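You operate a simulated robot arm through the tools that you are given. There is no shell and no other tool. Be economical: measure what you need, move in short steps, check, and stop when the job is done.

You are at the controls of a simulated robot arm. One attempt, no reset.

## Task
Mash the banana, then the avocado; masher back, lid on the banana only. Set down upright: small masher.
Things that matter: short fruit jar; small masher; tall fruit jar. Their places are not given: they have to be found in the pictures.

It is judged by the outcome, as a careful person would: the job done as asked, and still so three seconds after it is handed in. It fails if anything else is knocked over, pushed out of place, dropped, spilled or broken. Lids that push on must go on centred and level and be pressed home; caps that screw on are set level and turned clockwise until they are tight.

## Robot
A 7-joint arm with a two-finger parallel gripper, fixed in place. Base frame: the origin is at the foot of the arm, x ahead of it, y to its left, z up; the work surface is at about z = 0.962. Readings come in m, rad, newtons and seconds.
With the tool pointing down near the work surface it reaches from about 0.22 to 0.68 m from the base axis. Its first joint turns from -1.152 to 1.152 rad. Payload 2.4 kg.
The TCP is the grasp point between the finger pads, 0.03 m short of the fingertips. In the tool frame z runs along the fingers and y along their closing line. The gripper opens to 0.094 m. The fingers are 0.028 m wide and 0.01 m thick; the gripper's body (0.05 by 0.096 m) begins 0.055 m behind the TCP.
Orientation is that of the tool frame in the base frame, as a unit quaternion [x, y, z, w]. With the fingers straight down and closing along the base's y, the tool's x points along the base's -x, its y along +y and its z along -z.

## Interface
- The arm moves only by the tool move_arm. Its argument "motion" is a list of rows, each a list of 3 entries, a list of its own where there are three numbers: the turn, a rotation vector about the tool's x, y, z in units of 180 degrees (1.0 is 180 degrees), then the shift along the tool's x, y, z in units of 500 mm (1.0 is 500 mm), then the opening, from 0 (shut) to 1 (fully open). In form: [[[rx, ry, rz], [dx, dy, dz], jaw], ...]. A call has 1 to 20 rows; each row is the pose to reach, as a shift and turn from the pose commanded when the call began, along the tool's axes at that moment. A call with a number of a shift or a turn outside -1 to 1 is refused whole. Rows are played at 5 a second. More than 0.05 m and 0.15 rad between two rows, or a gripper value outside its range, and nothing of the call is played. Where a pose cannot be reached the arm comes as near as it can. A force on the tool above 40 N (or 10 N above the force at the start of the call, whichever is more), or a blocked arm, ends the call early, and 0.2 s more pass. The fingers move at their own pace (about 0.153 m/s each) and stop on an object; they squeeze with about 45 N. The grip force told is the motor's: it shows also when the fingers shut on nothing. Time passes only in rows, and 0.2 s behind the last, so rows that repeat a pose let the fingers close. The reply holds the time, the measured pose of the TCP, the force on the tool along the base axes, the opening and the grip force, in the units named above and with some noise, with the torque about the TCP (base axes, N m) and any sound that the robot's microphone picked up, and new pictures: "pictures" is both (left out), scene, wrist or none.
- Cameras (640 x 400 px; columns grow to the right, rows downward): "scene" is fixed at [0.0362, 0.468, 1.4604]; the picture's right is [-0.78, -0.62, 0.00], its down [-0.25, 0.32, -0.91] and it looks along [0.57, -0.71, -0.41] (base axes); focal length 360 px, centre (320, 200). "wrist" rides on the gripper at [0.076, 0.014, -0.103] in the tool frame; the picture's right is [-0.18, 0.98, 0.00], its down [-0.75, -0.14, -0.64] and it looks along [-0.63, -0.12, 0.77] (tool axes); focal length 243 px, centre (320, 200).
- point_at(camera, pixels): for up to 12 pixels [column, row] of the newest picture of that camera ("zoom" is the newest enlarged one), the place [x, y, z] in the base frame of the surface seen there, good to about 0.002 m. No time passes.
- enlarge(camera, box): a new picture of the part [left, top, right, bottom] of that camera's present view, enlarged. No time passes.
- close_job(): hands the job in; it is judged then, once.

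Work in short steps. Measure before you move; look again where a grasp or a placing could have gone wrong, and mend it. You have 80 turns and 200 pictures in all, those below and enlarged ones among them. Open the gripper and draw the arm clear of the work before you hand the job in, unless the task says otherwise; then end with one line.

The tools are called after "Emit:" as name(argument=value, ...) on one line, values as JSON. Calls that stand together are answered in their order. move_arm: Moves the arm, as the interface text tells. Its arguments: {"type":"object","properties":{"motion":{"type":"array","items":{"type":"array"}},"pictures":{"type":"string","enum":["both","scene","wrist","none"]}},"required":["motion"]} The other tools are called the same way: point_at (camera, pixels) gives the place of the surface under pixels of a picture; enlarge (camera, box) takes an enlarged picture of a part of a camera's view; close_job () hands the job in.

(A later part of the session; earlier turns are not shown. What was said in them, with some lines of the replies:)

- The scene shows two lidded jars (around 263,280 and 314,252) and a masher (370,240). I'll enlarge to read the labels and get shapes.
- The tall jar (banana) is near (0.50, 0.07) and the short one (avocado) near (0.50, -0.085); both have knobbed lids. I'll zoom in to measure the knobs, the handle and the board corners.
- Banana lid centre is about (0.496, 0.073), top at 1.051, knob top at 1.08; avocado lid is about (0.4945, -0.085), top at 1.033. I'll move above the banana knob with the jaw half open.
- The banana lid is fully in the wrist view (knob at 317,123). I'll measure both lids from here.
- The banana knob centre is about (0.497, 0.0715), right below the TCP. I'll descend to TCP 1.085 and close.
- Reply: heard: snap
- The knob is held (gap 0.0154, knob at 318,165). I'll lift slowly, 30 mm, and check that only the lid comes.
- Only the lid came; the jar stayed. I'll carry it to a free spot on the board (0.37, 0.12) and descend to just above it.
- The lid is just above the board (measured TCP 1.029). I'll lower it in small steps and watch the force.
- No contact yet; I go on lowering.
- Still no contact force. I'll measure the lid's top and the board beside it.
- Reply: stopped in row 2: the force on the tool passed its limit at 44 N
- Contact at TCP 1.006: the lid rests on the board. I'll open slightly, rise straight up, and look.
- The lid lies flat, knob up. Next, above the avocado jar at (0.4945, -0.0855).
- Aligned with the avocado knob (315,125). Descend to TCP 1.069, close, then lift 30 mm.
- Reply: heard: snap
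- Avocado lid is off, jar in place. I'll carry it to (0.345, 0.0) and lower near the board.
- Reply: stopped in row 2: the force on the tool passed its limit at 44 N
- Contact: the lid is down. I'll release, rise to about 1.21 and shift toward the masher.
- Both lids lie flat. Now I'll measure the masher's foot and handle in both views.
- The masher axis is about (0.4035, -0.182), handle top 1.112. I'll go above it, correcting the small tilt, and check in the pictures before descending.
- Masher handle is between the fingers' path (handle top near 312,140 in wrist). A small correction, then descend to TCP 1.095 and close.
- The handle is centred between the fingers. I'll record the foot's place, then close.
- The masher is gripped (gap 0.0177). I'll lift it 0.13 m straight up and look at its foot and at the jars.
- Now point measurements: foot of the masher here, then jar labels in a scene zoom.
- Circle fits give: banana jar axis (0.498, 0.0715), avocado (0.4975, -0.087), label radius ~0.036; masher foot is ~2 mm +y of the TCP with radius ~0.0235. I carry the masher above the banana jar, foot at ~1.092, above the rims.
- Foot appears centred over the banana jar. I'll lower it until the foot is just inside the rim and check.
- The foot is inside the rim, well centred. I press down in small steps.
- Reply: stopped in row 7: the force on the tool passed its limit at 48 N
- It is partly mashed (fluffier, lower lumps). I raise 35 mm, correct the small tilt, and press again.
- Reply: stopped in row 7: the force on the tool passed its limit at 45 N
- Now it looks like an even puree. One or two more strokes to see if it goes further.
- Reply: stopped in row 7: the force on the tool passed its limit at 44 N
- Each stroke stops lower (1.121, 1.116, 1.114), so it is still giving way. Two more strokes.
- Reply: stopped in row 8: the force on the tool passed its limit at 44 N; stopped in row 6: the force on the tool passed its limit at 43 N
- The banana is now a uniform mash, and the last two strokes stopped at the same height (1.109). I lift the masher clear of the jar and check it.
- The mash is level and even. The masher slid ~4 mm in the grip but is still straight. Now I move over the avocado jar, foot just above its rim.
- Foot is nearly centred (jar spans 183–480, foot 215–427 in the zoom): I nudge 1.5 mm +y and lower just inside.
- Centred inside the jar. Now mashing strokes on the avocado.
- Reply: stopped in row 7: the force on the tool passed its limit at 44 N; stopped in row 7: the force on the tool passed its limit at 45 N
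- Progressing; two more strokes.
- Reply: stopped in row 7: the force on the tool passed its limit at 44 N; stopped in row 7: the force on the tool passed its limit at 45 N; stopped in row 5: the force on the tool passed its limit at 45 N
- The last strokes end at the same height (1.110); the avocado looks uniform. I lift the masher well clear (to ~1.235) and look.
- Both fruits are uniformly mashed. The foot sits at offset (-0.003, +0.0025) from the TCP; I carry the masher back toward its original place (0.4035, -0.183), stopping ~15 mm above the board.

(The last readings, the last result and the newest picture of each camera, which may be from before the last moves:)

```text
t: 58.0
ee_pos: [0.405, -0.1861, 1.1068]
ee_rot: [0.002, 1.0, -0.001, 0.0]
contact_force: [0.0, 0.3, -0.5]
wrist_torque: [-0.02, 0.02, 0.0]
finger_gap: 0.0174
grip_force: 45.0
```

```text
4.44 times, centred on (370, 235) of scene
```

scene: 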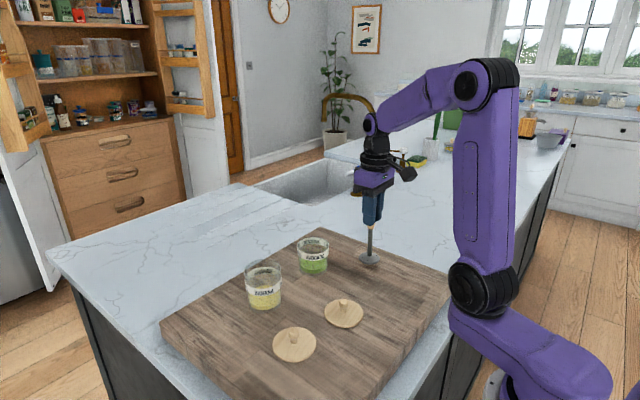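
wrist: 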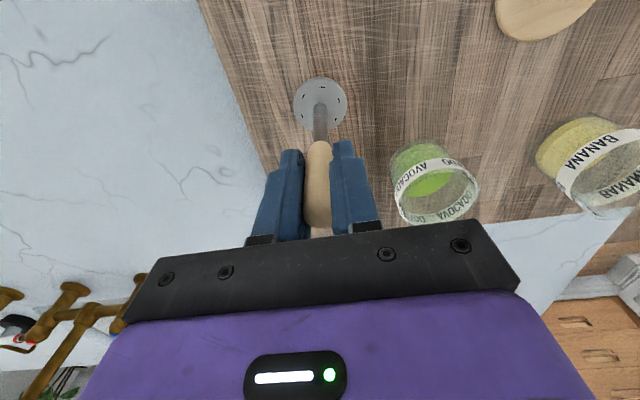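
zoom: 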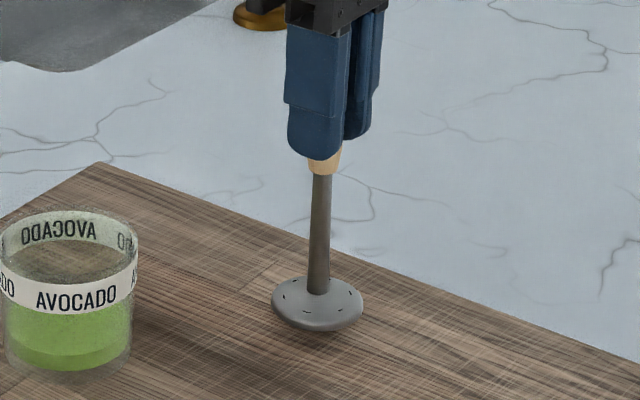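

The foot is over its original place (0.403, -0.183), ~14 mm up. Lower slowly to contact.

Emit:
move_arm(motion=[[[0, 0, 0], [0, 0, 0.01], 0], [[0, 0, 0], [0, 0, 0.018], 0], [[0, 0, 0], [0, 0, 0.022], 0]], pictures="none")

Emit:
move_arm(motion=[[[0, 0, 0], [0, 0, 0.002], 0], [[0, 0, 0], [0, 0, 0.004], 0]], pictures="none")

Emit:
move_arm(motion=[[[0, 0, 0], [0, 0, 0.002], 0], [[0, 0, 0], [0, 0, 0.003], 0]], pictures="scene")

Emit:
enlarge(camera="scene", box=[310, 190, 430, 280])

```text
t: 58.8
ee_pos: [0.4052, -0.1856, 1.0954]
ee_rot: [0.001, 1.0, -0.001, 0.001]
contact_force: [-0.6, 0.2, -1.4]
wrist_torque: [0.0, 0.0, -0.01]
finger_gap: 0.0179
grip_force: 44.7
```

```text
t: 59.4
ee_pos: [0.4061, -0.1863, 1.0945]
ee_rot: [0.0, 1.0, 0.0, 0.001]
contact_force: [-0.2, 1.0, -0.3]
wrist_torque: [0.0, -0.01, -0.01]
finger_gap: 0.0178
grip_force: 44.6
```

```text
t: 60.0
ee_pos: [0.4065, -0.1858, 1.092]
ee_rot: [0.001, 1.0, -0.001, 0.0]
contact_force: [-1.6, 1.2, 9.2]
wrist_torque: [0.21, 0.06, 0.04]
finger_gap: 0.018
grip_force: 44.8
```

scene: 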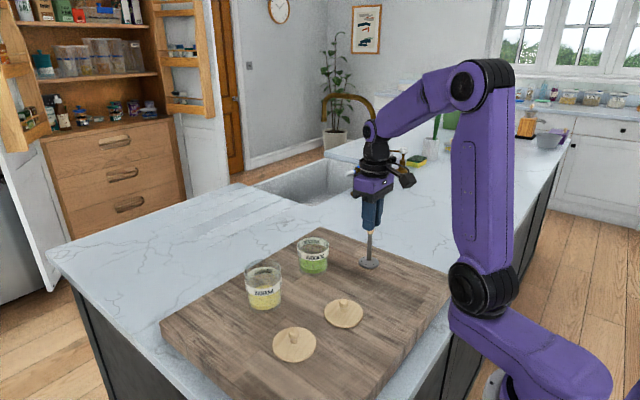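

```text
4.44 times, centred on (370, 235) of scene
```

zoom: 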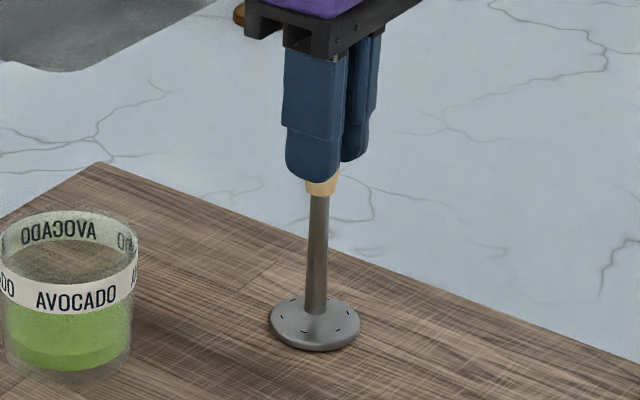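

In contact with 9 N: the masher stands. I open, wait, then rise straight up.

Emit:
move_arm(motion=[[[0, 0, 0], [0, 0, 0], 0.25], [[0, 0, 0], [0, 0, 0], 0.35], [[0, 0, 0], [0, 0, 0], 0.5], [[0, 0, 0], [0, 0, -0.02], 0.5], [[0, 0, 0], [0, 0, -0.08], 0.5], [[0, 0, 0], [0, 0, -0.16], 0.5], [[0, 0, 0], [0, 0, -0.22], 0.5]])

Emit:
enlarge(camera="scene", box=[310, 190, 430, 280])

```text
t: 61.5
ee_pos: [0.4039, -0.1851, 1.2021]
ee_rot: [0.001, 1.0, -0.001, 0.0]
contact_force: [-0.3, -0.6, -0.4]
wrist_torque: [-0.03, -0.01, 0.0]
finger_gap: 0.0471
grip_force: 0.0
```

scene: 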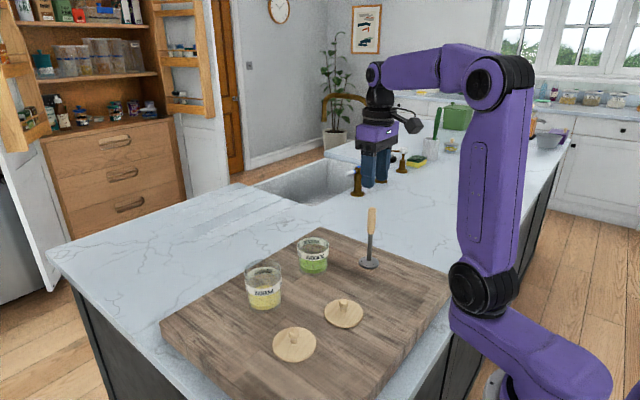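
wrist: 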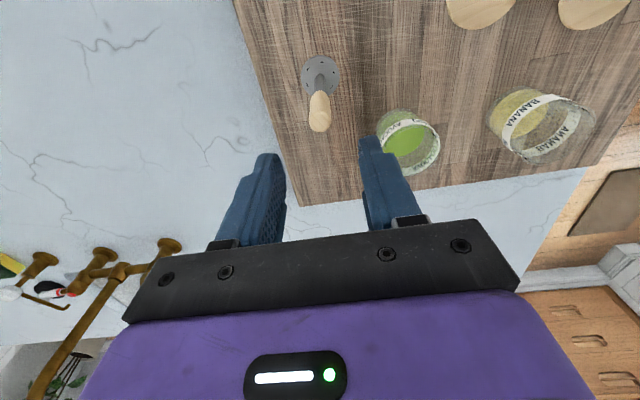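

```text
4.44 times, centred on (370, 235) of scene
```

zoom: 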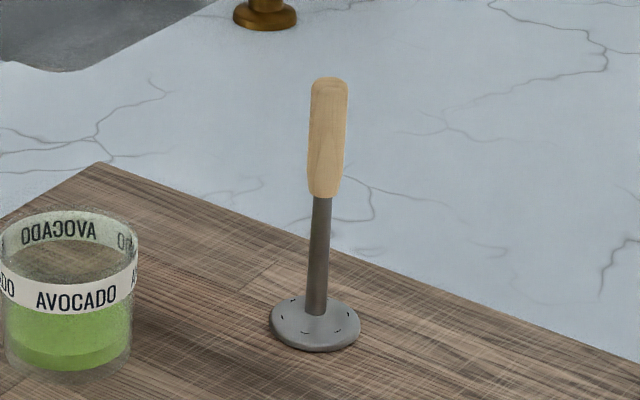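

Masher stands upright at its place. Now to the banana lid at (0.371, 0.119), stopping at z ≈ 1.13 to check alignment.

Emit:
move_arm(motion=[[[0, 0, 0], [0.01, 0.08, 0], 0.5], [[0, 0, 0], [0.02, 0.16, 0], 0.5], [[0, 0, 0], [0.03, 0.24, 0], 0.5], [[0, 0, 0], [0.04, 0.32, 0], 0.5], [[0, 0, 0], [0.05, 0.4, 0], 0.5], [[0, 0, 0], [0.06, 0.48, 0], 0.5], [[0, 0, 0], [0.066, 0.56, 0], 0.5], [[0, 0, 0], [0.068, 0.609, 0.04], 0.5], [[0, 0, 0], [0.068, 0.609, 0.1], 0.5], [[0, 0, 0], [0.068, 0.609, 0.144], 0.5], [[0, 0, 0], [0.068, 0.609, 0.144], 0.5]], pictures="wrist")

Emit:
enlarge(camera="wrist", box=[240, 50, 400, 150])

Emit:
enlarge(camera="scene", box=[250, 310, 340, 370])

```text
t: 64.0
ee_pos: [0.3733, 0.1175, 1.1295]
ee_rot: [0.001, 1.0, -0.001, 0.0]
contact_force: [0.6, -0.4, -0.7]
wrist_torque: [0.01, -0.03, 0.0]
finger_gap: 0.0471
grip_force: 0.1
```

wrist: 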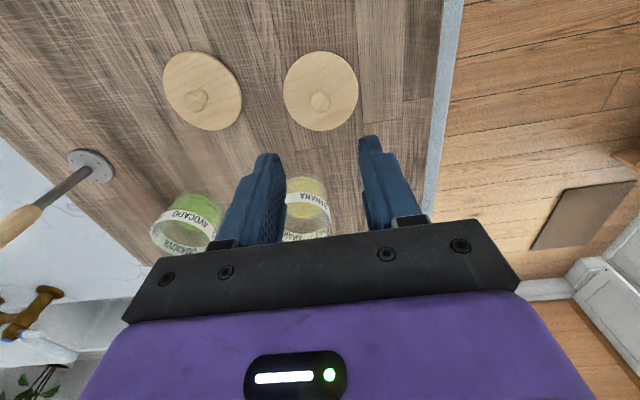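

```text
4.00 times, centred on (320, 100) of wrist
```

zoom: 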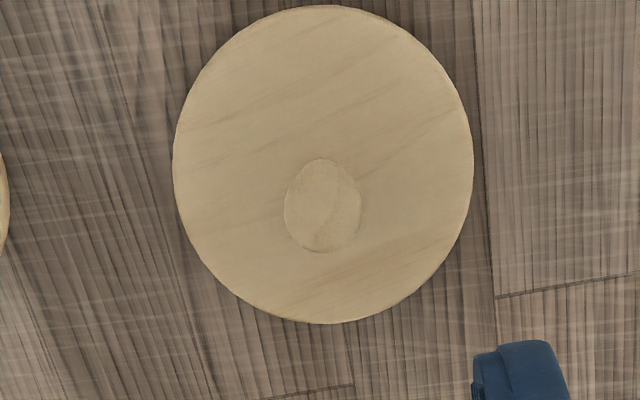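

```text
6.67 times, centred on (295, 340) of scene
```

zoom: 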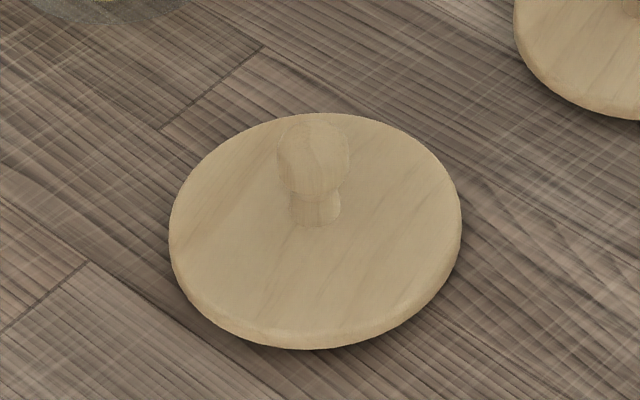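

I measure the lid rim and knob here to know the lid's centre.

Emit:
point_at(camera="zoom", pixels=[[175, 225], [455, 215], [400, 128], [230, 318], [240, 130], [400, 300], [313, 125]])

Emit:
point_at(camera="wrist", pixels=[[285, 93], [357, 90], [318, 53], [323, 129], [320, 98], [320, 104], [312, 101], [329, 101]])

```text
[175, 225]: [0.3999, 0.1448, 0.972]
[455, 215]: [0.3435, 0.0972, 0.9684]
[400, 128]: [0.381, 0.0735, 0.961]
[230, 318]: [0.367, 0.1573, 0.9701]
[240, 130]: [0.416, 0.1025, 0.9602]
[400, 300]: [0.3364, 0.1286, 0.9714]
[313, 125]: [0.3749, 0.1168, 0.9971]
```

```text
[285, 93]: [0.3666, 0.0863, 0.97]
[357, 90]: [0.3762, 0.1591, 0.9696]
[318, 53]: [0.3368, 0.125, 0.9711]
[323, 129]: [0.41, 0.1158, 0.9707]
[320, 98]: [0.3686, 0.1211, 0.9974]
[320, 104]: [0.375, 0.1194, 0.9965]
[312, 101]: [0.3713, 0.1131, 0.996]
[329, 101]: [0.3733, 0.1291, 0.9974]
```

Knob centre ≈ (0.3725, 0.1205), lid flat on the board. Correct +3 mm in y, descend to TCP 1.006, close, and lift.

Emit:
move_arm(motion=[[[0, 0, 0], [0.001, 0.005, 0.06], 0.5], [[0, 0, 0], [0.001, 0.005, 0.14], 0.5], [[0, 0, 0], [0.001, 0.005, 0.21], 0.5], [[0, 0, 0], [0.001, 0.005, 0.246], 0.5], [[0, 0, 0], [0.001, 0.005, 0.246], 0.5], [[0, 0, 0], [0.001, 0.005, 0.246], 0], [[0, 0, 0], [0.001, 0.005, 0.246], 0], [[0, 0, 0], [0.001, 0.005, 0.246], 0]], pictures="none")

Emit:
move_arm(motion=[[[0, 0, 0], [0, 0, -0.02], 0], [[0, 0, 0], [0, 0, -0.08], 0], [[0, 0, 0], [0, 0, -0.16], 0], [[0, 0, 0], [0, 0, -0.24], 0], [[0, 0, 0], [0, 0, -0.28], 0], [[0, 0, 0], [0, 0, -0.28], 0]])

Emit:
enlarge(camera="scene", box=[210, 210, 370, 330])

Emit:
enlarge(camera="wrist", box=[220, 75, 420, 200])

```text
t: 65.8
ee_pos: [0.3714, 0.1216, 1.0071]
ee_rot: [0.002, 1.0, 0.0, 0.0]
contact_force: [-0.2, -0.4, -0.5]
wrist_torque: [0.03, 0.01, -0.01]
finger_gap: 0.016
grip_force: 45.2
```

```text
t: 67.2
ee_pos: [0.3698, 0.1213, 1.1474]
ee_rot: [0.001, 1.0, -0.001, 0.0]
contact_force: [0.7, 0.8, 0.2]
wrist_torque: [0.02, -0.01, 0.01]
finger_gap: 0.0161
grip_force: 44.5
```

scene: 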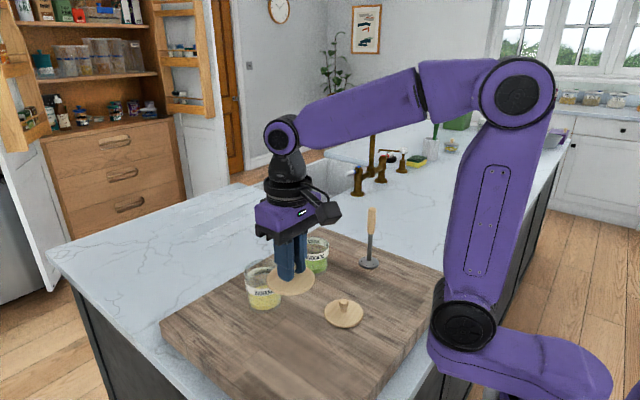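
wrist: 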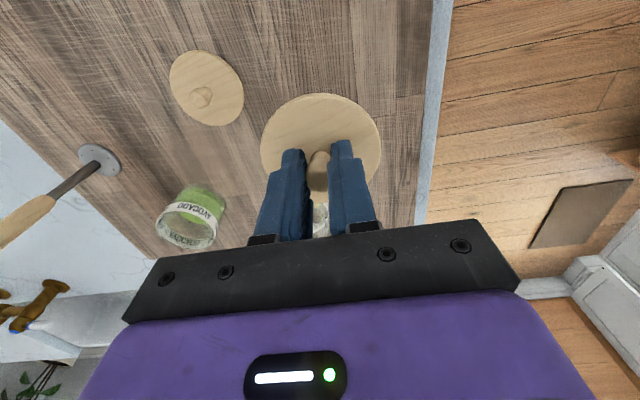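

```text
3.33 times, centred on (290, 270) of scene
```

zoom: 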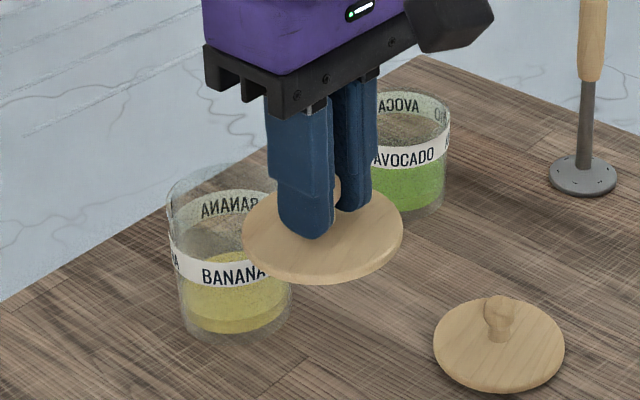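

```text
3.20 times, centred on (320, 138) of wrist
```

zoom: 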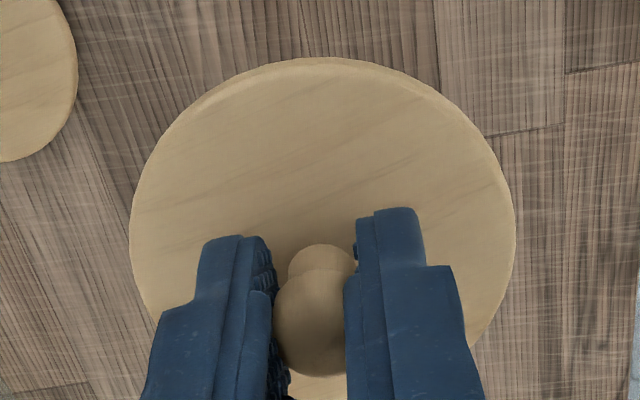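

The lid is held the same way as when first gripped (rim 260–382 in wrist). I bring it above the banana jar, lid bottom at ~1.10, and re-measure the jar.

Emit:
move_arm(motion=[[[0, 0, 0], [-0.06, -0.024, 0], 0], [[0, 0, 0], [-0.13, -0.05, 0], 0], [[0, 0, 0], [-0.19, -0.074, 0], 0], [[0, 0, 0], [-0.254, -0.098, 0], 0], [[0, 0, 0], [-0.254, -0.098, 0], 0], [[0, 0, 0], [-0.254, -0.098, 0], 0]])

Emit:
enlarge(camera="scene", box=[190, 215, 342, 310])

```text
t: 68.5
ee_pos: [0.4996, 0.0715, 1.1472]
ee_rot: [0.0, 1.0, 0.0, 0.0]
contact_force: [0.1, -0.5, -0.1]
wrist_torque: [-0.03, -0.02, 0.03]
finger_gap: 0.0158
grip_force: 45.1
```

scene: 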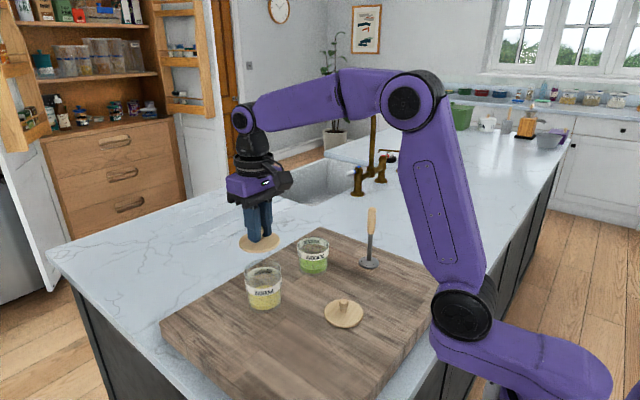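
wrist: 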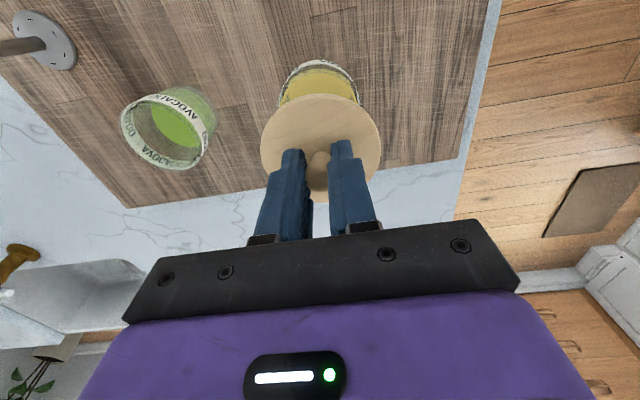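

```text
4.21 times, centred on (266, 262) of scene
```

zoom: 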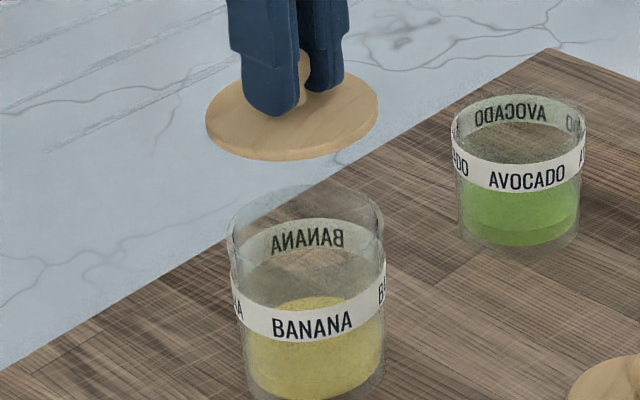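

I measure the label ring and the lid rim in this zoom.

Emit:
point_at(camera="zoom", pixels=[[241, 307], [266, 332], [311, 338], [356, 325], [381, 297], [281, 237], [306, 228], [341, 232]])

Emit:
point_at(camera="zoom", pixels=[[212, 118], [373, 102], [240, 145], [290, 152], [345, 138], [225, 98], [365, 82]])

Emit:
point_at(camera="wrist", pixels=[[264, 142], [379, 142], [320, 97], [290, 105], [352, 104], [270, 125], [373, 125]])

```text
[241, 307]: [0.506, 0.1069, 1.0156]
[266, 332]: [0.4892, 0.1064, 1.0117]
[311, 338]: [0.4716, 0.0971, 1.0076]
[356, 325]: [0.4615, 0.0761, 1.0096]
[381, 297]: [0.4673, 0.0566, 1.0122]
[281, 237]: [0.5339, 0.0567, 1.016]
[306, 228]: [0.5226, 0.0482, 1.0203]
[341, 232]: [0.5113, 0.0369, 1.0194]
```

```text
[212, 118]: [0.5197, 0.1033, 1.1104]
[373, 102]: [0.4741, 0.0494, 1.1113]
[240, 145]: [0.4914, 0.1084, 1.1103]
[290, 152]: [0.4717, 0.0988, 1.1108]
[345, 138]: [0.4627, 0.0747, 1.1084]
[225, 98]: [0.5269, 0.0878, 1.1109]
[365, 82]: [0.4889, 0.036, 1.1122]
```

```text
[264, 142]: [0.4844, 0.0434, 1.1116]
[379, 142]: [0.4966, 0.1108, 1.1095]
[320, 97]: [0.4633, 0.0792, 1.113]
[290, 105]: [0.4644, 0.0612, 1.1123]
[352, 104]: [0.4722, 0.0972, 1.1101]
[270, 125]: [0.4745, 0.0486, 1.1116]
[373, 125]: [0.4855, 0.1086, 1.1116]
```

The jar has not moved. I descend to TCP ≈ 1.113, where I have a reference picture from the first lifting, to compare alignment.

Emit:
move_arm(motion=[[[0, 0, 0], [0, 0, 0.03], 0], [[0, 0, 0], [0, 0, 0.06], 0], [[0, 0, 0], [0, 0, 0.068], 0], [[0, 0, 0], [0, 0, 0.068], 0], [[0, 0, 0], [0, 0, 0.068], 0]])

Emit:
enlarge(camera="scene", box=[200, 200, 360, 320])

Emit:
enlarge(camera="wrist", box=[240, 50, 400, 150])

```text
t: 69.8
ee_pos: [0.4975, 0.0716, 1.1114]
ee_rot: [0.001, 1.0, -0.001, 0.0]
contact_force: [0.4, -0.3, -0.8]
wrist_torque: [0.01, 0.01, -0.02]
finger_gap: 0.0159
grip_force: 45.1
```

scene: 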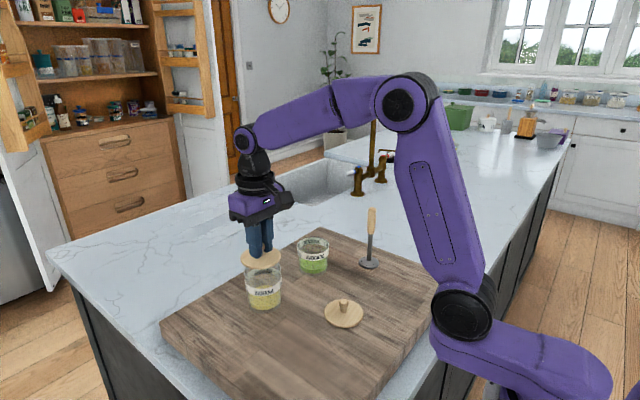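
wrist: 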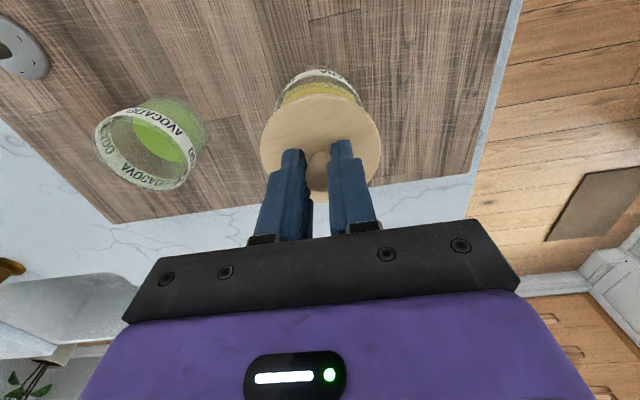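

```text
3.33 times, centred on (280, 260) of scene
```

zoom: 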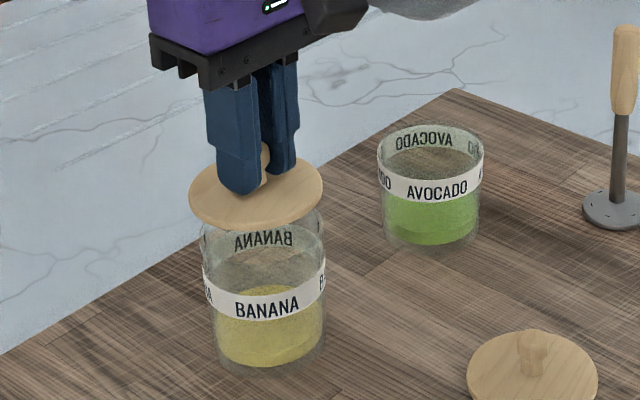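

```text
4.00 times, centred on (320, 100) of wrist
```

zoom: 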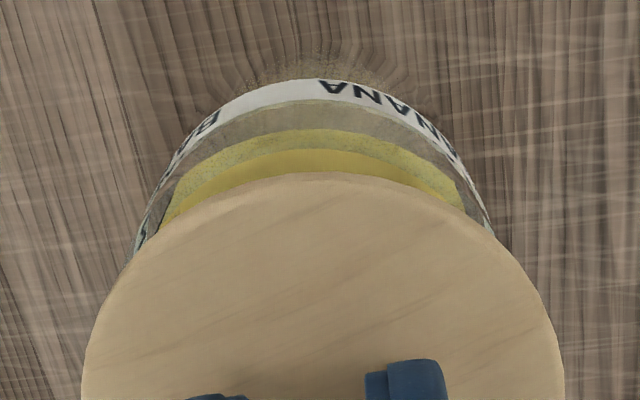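

Compared to the reference, the lid is about 1 mm too far in +x/+y (lid 189–323 versus 191–325 in scene zoom, jar 201–326 in both). I shift by (-0.6, -1.0) mm and lower to just above seating.

Emit:
move_arm(motion=[[[0, 0, 0], [0.0012, -0.002, 0.01], 0], [[0, 0, 0], [0.0012, -0.002, 0.025], 0], [[0, 0, 0], [0.0012, -0.002, 0.036], 0], [[0, 0, 0], [0.0012, -0.002, 0.036], 0]])

Emit:
enlarge(camera="scene", box=[215, 225, 311, 285])

Emit:
enlarge(camera="wrist", box=[240, 50, 400, 150])

```text
t: 70.8
ee_pos: [0.4973, 0.0719, 1.0956]
ee_rot: [0.001, 1.0, 0.0, 0.0]
contact_force: [-0.5, 0.1, -0.2]
wrist_torque: [-0.02, 0.01, -0.02]
finger_gap: 0.0161
grip_force: 45.3
```

scene: 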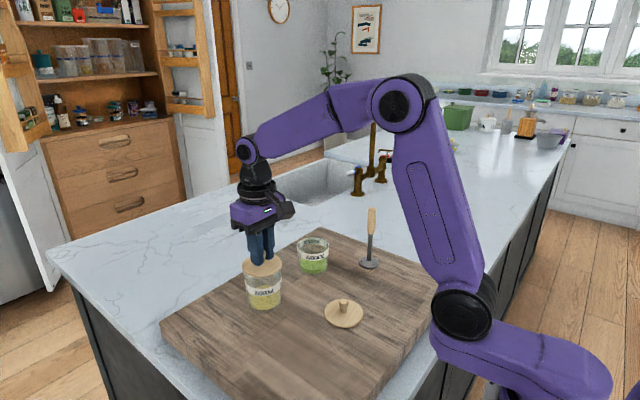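
wrist: 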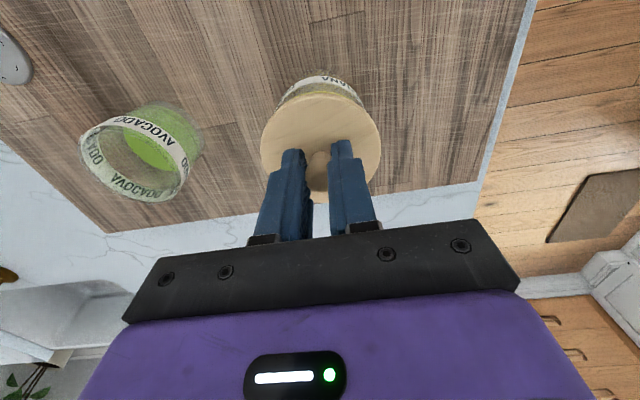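

```text
6.67 times, centred on (263, 255) of scene
```

zoom: 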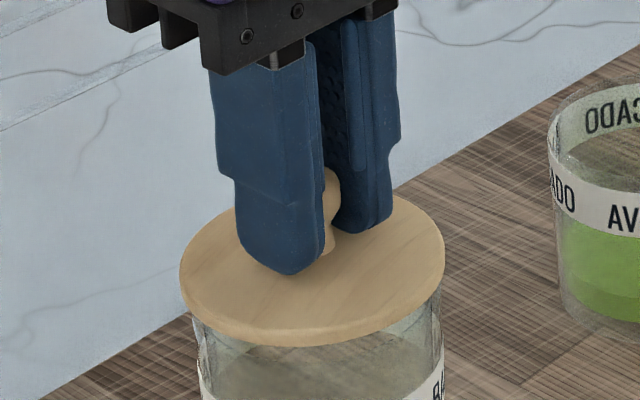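

```text
4.00 times, centred on (320, 100) of wrist
```

zoom: 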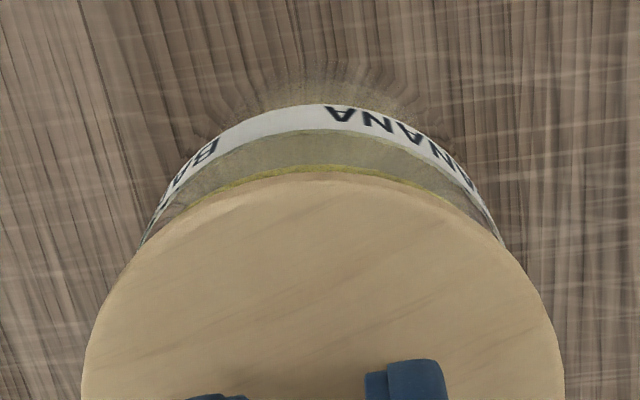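

Alignment is within ~0.5 mm (wrist: jar centre 323, lid centre 322). I lower with small steps until it seats.

Emit:
move_arm(motion=[[[0, 0, 0], [0.0008, -0.0005, 0.005], 0], [[0, 0, 0], [0.0008, -0.0005, 0.01], 0], [[0, 0, 0], [0.0008, -0.0005, 0.014], 0], [[0, 0, 0], [0.0008, -0.0005, 0.017], 0], [[0, 0, 0], [0.0008, -0.0005, 0.02], 0], [[0, 0, 0], [0.0008, -0.0005, 0.023], 0]], pictures="scene")

Emit:
enlarge(camera="scene", box=[215, 225, 311, 285])

```text
t: 72.3
ee_pos: [0.4984, 0.0714, 1.0854]
ee_rot: [0.001, 1.0, 0.0, 0.002]
contact_force: [-5.7, -0.4, 6.2]
wrist_torque: [0.02, 0.24, 0.0]
finger_gap: 0.0161
grip_force: 45.0
heard: snap
stopped in row 6: the force on the tool passed its limit at 41 N (the readings are from after the stop); the commanded pose is now the measured one
```

scene: 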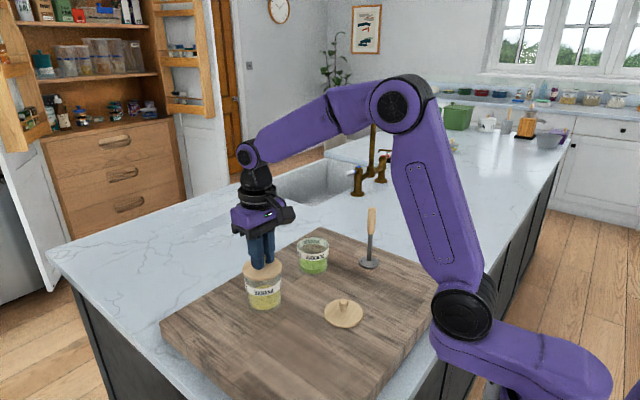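

```text
6.67 times, centred on (263, 255) of scene
```

zoom: 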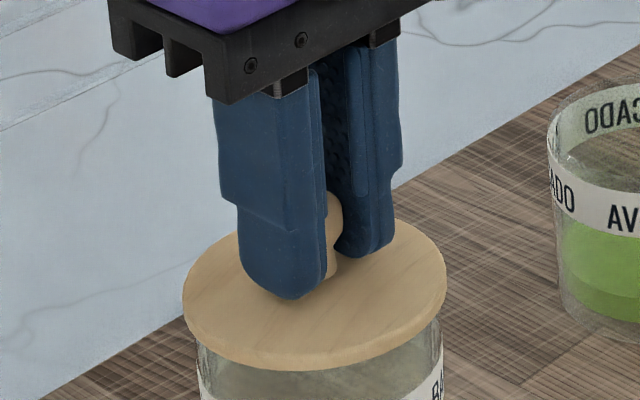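

A snap was heard and the TCP is back at the original 1.085: the lid is home. I release, rise, and inspect.

Emit:
move_arm(motion=[[[0, 0, 0], [0, 0, 0], 0.35], [[0, 0, 0], [0, 0, 0], 0.4], [[0, 0, 0], [0, 0, -0.02], 0.4], [[0, 0, 0], [0, 0, -0.08], 0.5], [[0, 0, 0], [0, 0, -0.15], 0.5], [[0, 0, 0], [0, 0, -0.23], 0.5], [[0, 0, 0], [0, 0, -0.28], 0.5], [[0, 0, 0], [0, 0, -0.28], 0.5]])

Emit:
enlarge(camera="scene", box=[236, 225, 336, 315])

Emit:
point_at(camera="zoom", pixels=[[76, 190], [245, 190], [160, 232], [115, 165], [205, 165], [110, 222], [215, 222], [160, 140]])

```text
t: 74.1
ee_pos: [0.4971, 0.0717, 1.2259]
ee_rot: [0.002, 1.0, 0.0, 0.003]
contact_force: [0.2, -0.4, 0.5]
wrist_torque: [-0.01, 0.0, -0.01]
finger_gap: 0.0471
grip_force: 0.1
```

scene: 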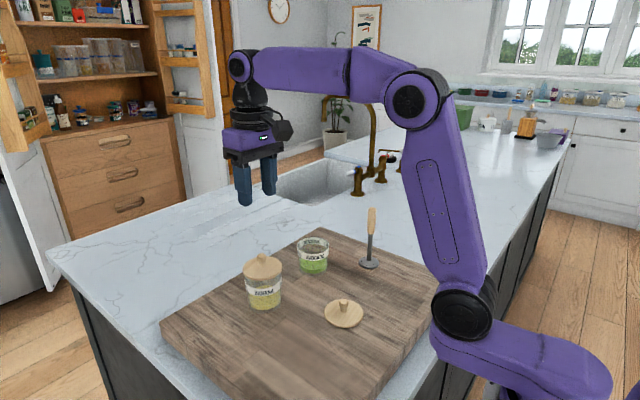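
wrist: 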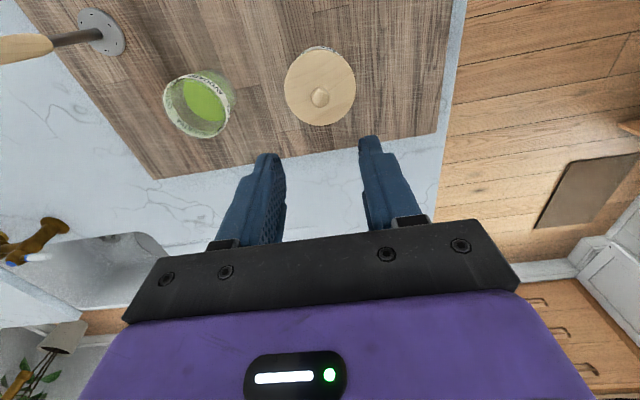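

```text
4.44 times, centred on (286, 270) of scene
```

zoom: 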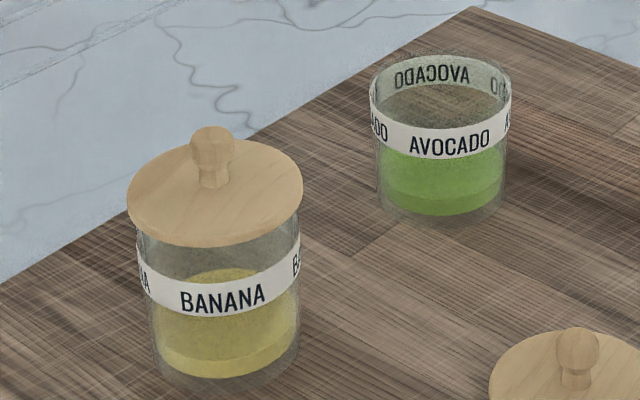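

```text
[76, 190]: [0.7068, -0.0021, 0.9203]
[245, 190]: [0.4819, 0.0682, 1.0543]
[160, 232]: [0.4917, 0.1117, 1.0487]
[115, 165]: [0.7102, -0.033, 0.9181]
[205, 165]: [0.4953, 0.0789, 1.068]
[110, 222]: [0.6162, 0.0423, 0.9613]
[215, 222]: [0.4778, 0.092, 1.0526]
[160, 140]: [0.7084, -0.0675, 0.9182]
```

The lid looks level and centred; a quick check of its rim heights.

Emit:
point_at(camera="zoom", pixels=[[135, 193], [295, 185], [215, 235], [260, 152], [165, 155], [160, 225], [275, 218]])

Emit:
enlarge(camera="scene", box=[220, 240, 300, 315])

```text
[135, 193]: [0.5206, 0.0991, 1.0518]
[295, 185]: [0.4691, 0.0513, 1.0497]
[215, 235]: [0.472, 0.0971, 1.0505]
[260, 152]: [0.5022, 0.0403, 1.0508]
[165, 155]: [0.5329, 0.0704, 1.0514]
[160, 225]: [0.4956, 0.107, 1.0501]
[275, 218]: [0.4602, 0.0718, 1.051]
```

```text
5.33 times, centred on (260, 278) of scene
```

zoom: 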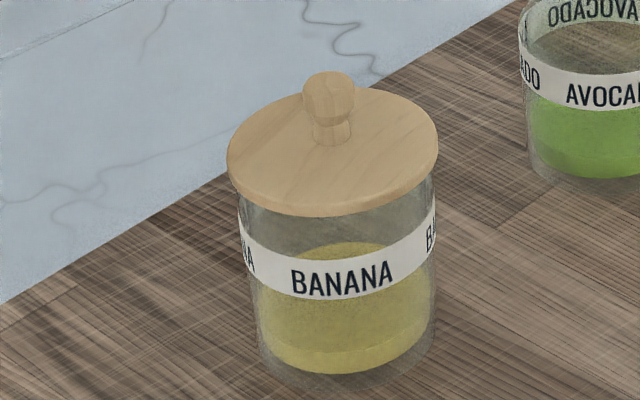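

The lid is level at 1.051, the same height as at the start. I open fully, draw the arm back and up, then hand in.

Emit:
move_arm(motion=[[[0, 0, 0], [0.03, -0.03, -0.06], 1], [[0, 0, 0], [0.09, -0.07, -0.1], 1], [[0, 0, 0], [0.15, -0.12, -0.12], 1], [[0, 0, 0], [0.2, -0.18, -0.12], 1], [[0, 0, 0], [0.2, -0.18, -0.12], 1]], pictures="scene")

```text
t: 75.3
ee_pos: [0.3975, -0.0189, 1.2833]
ee_rot: [0.0, 1.0, 0.0, 0.003]
contact_force: [0.1, 0.4, 0.2]
wrist_torque: [0.0, -0.02, 0.03]
finger_gap: 0.0939
grip_force: 0.1
```

scene: 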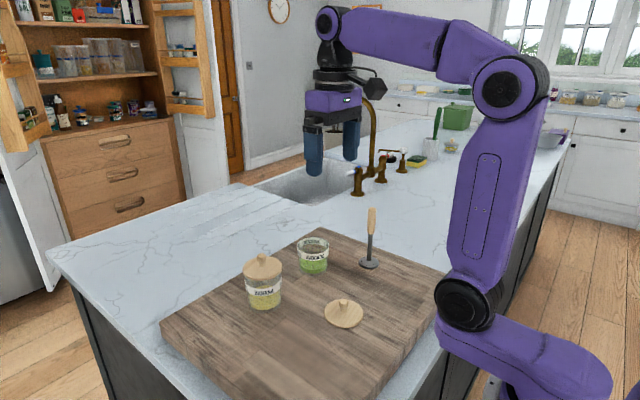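

Everything is in place: masher upright, banana lidded, avocado open, its lid flat on the board. Handing in.

Emit:
close_job()

```text
The job is handed in.
```

I mashed the banana and then the avocado. The masher is back upright in its original place, and the lid is pressed on the banana jar only; the avocado's lid lies flat on the board.
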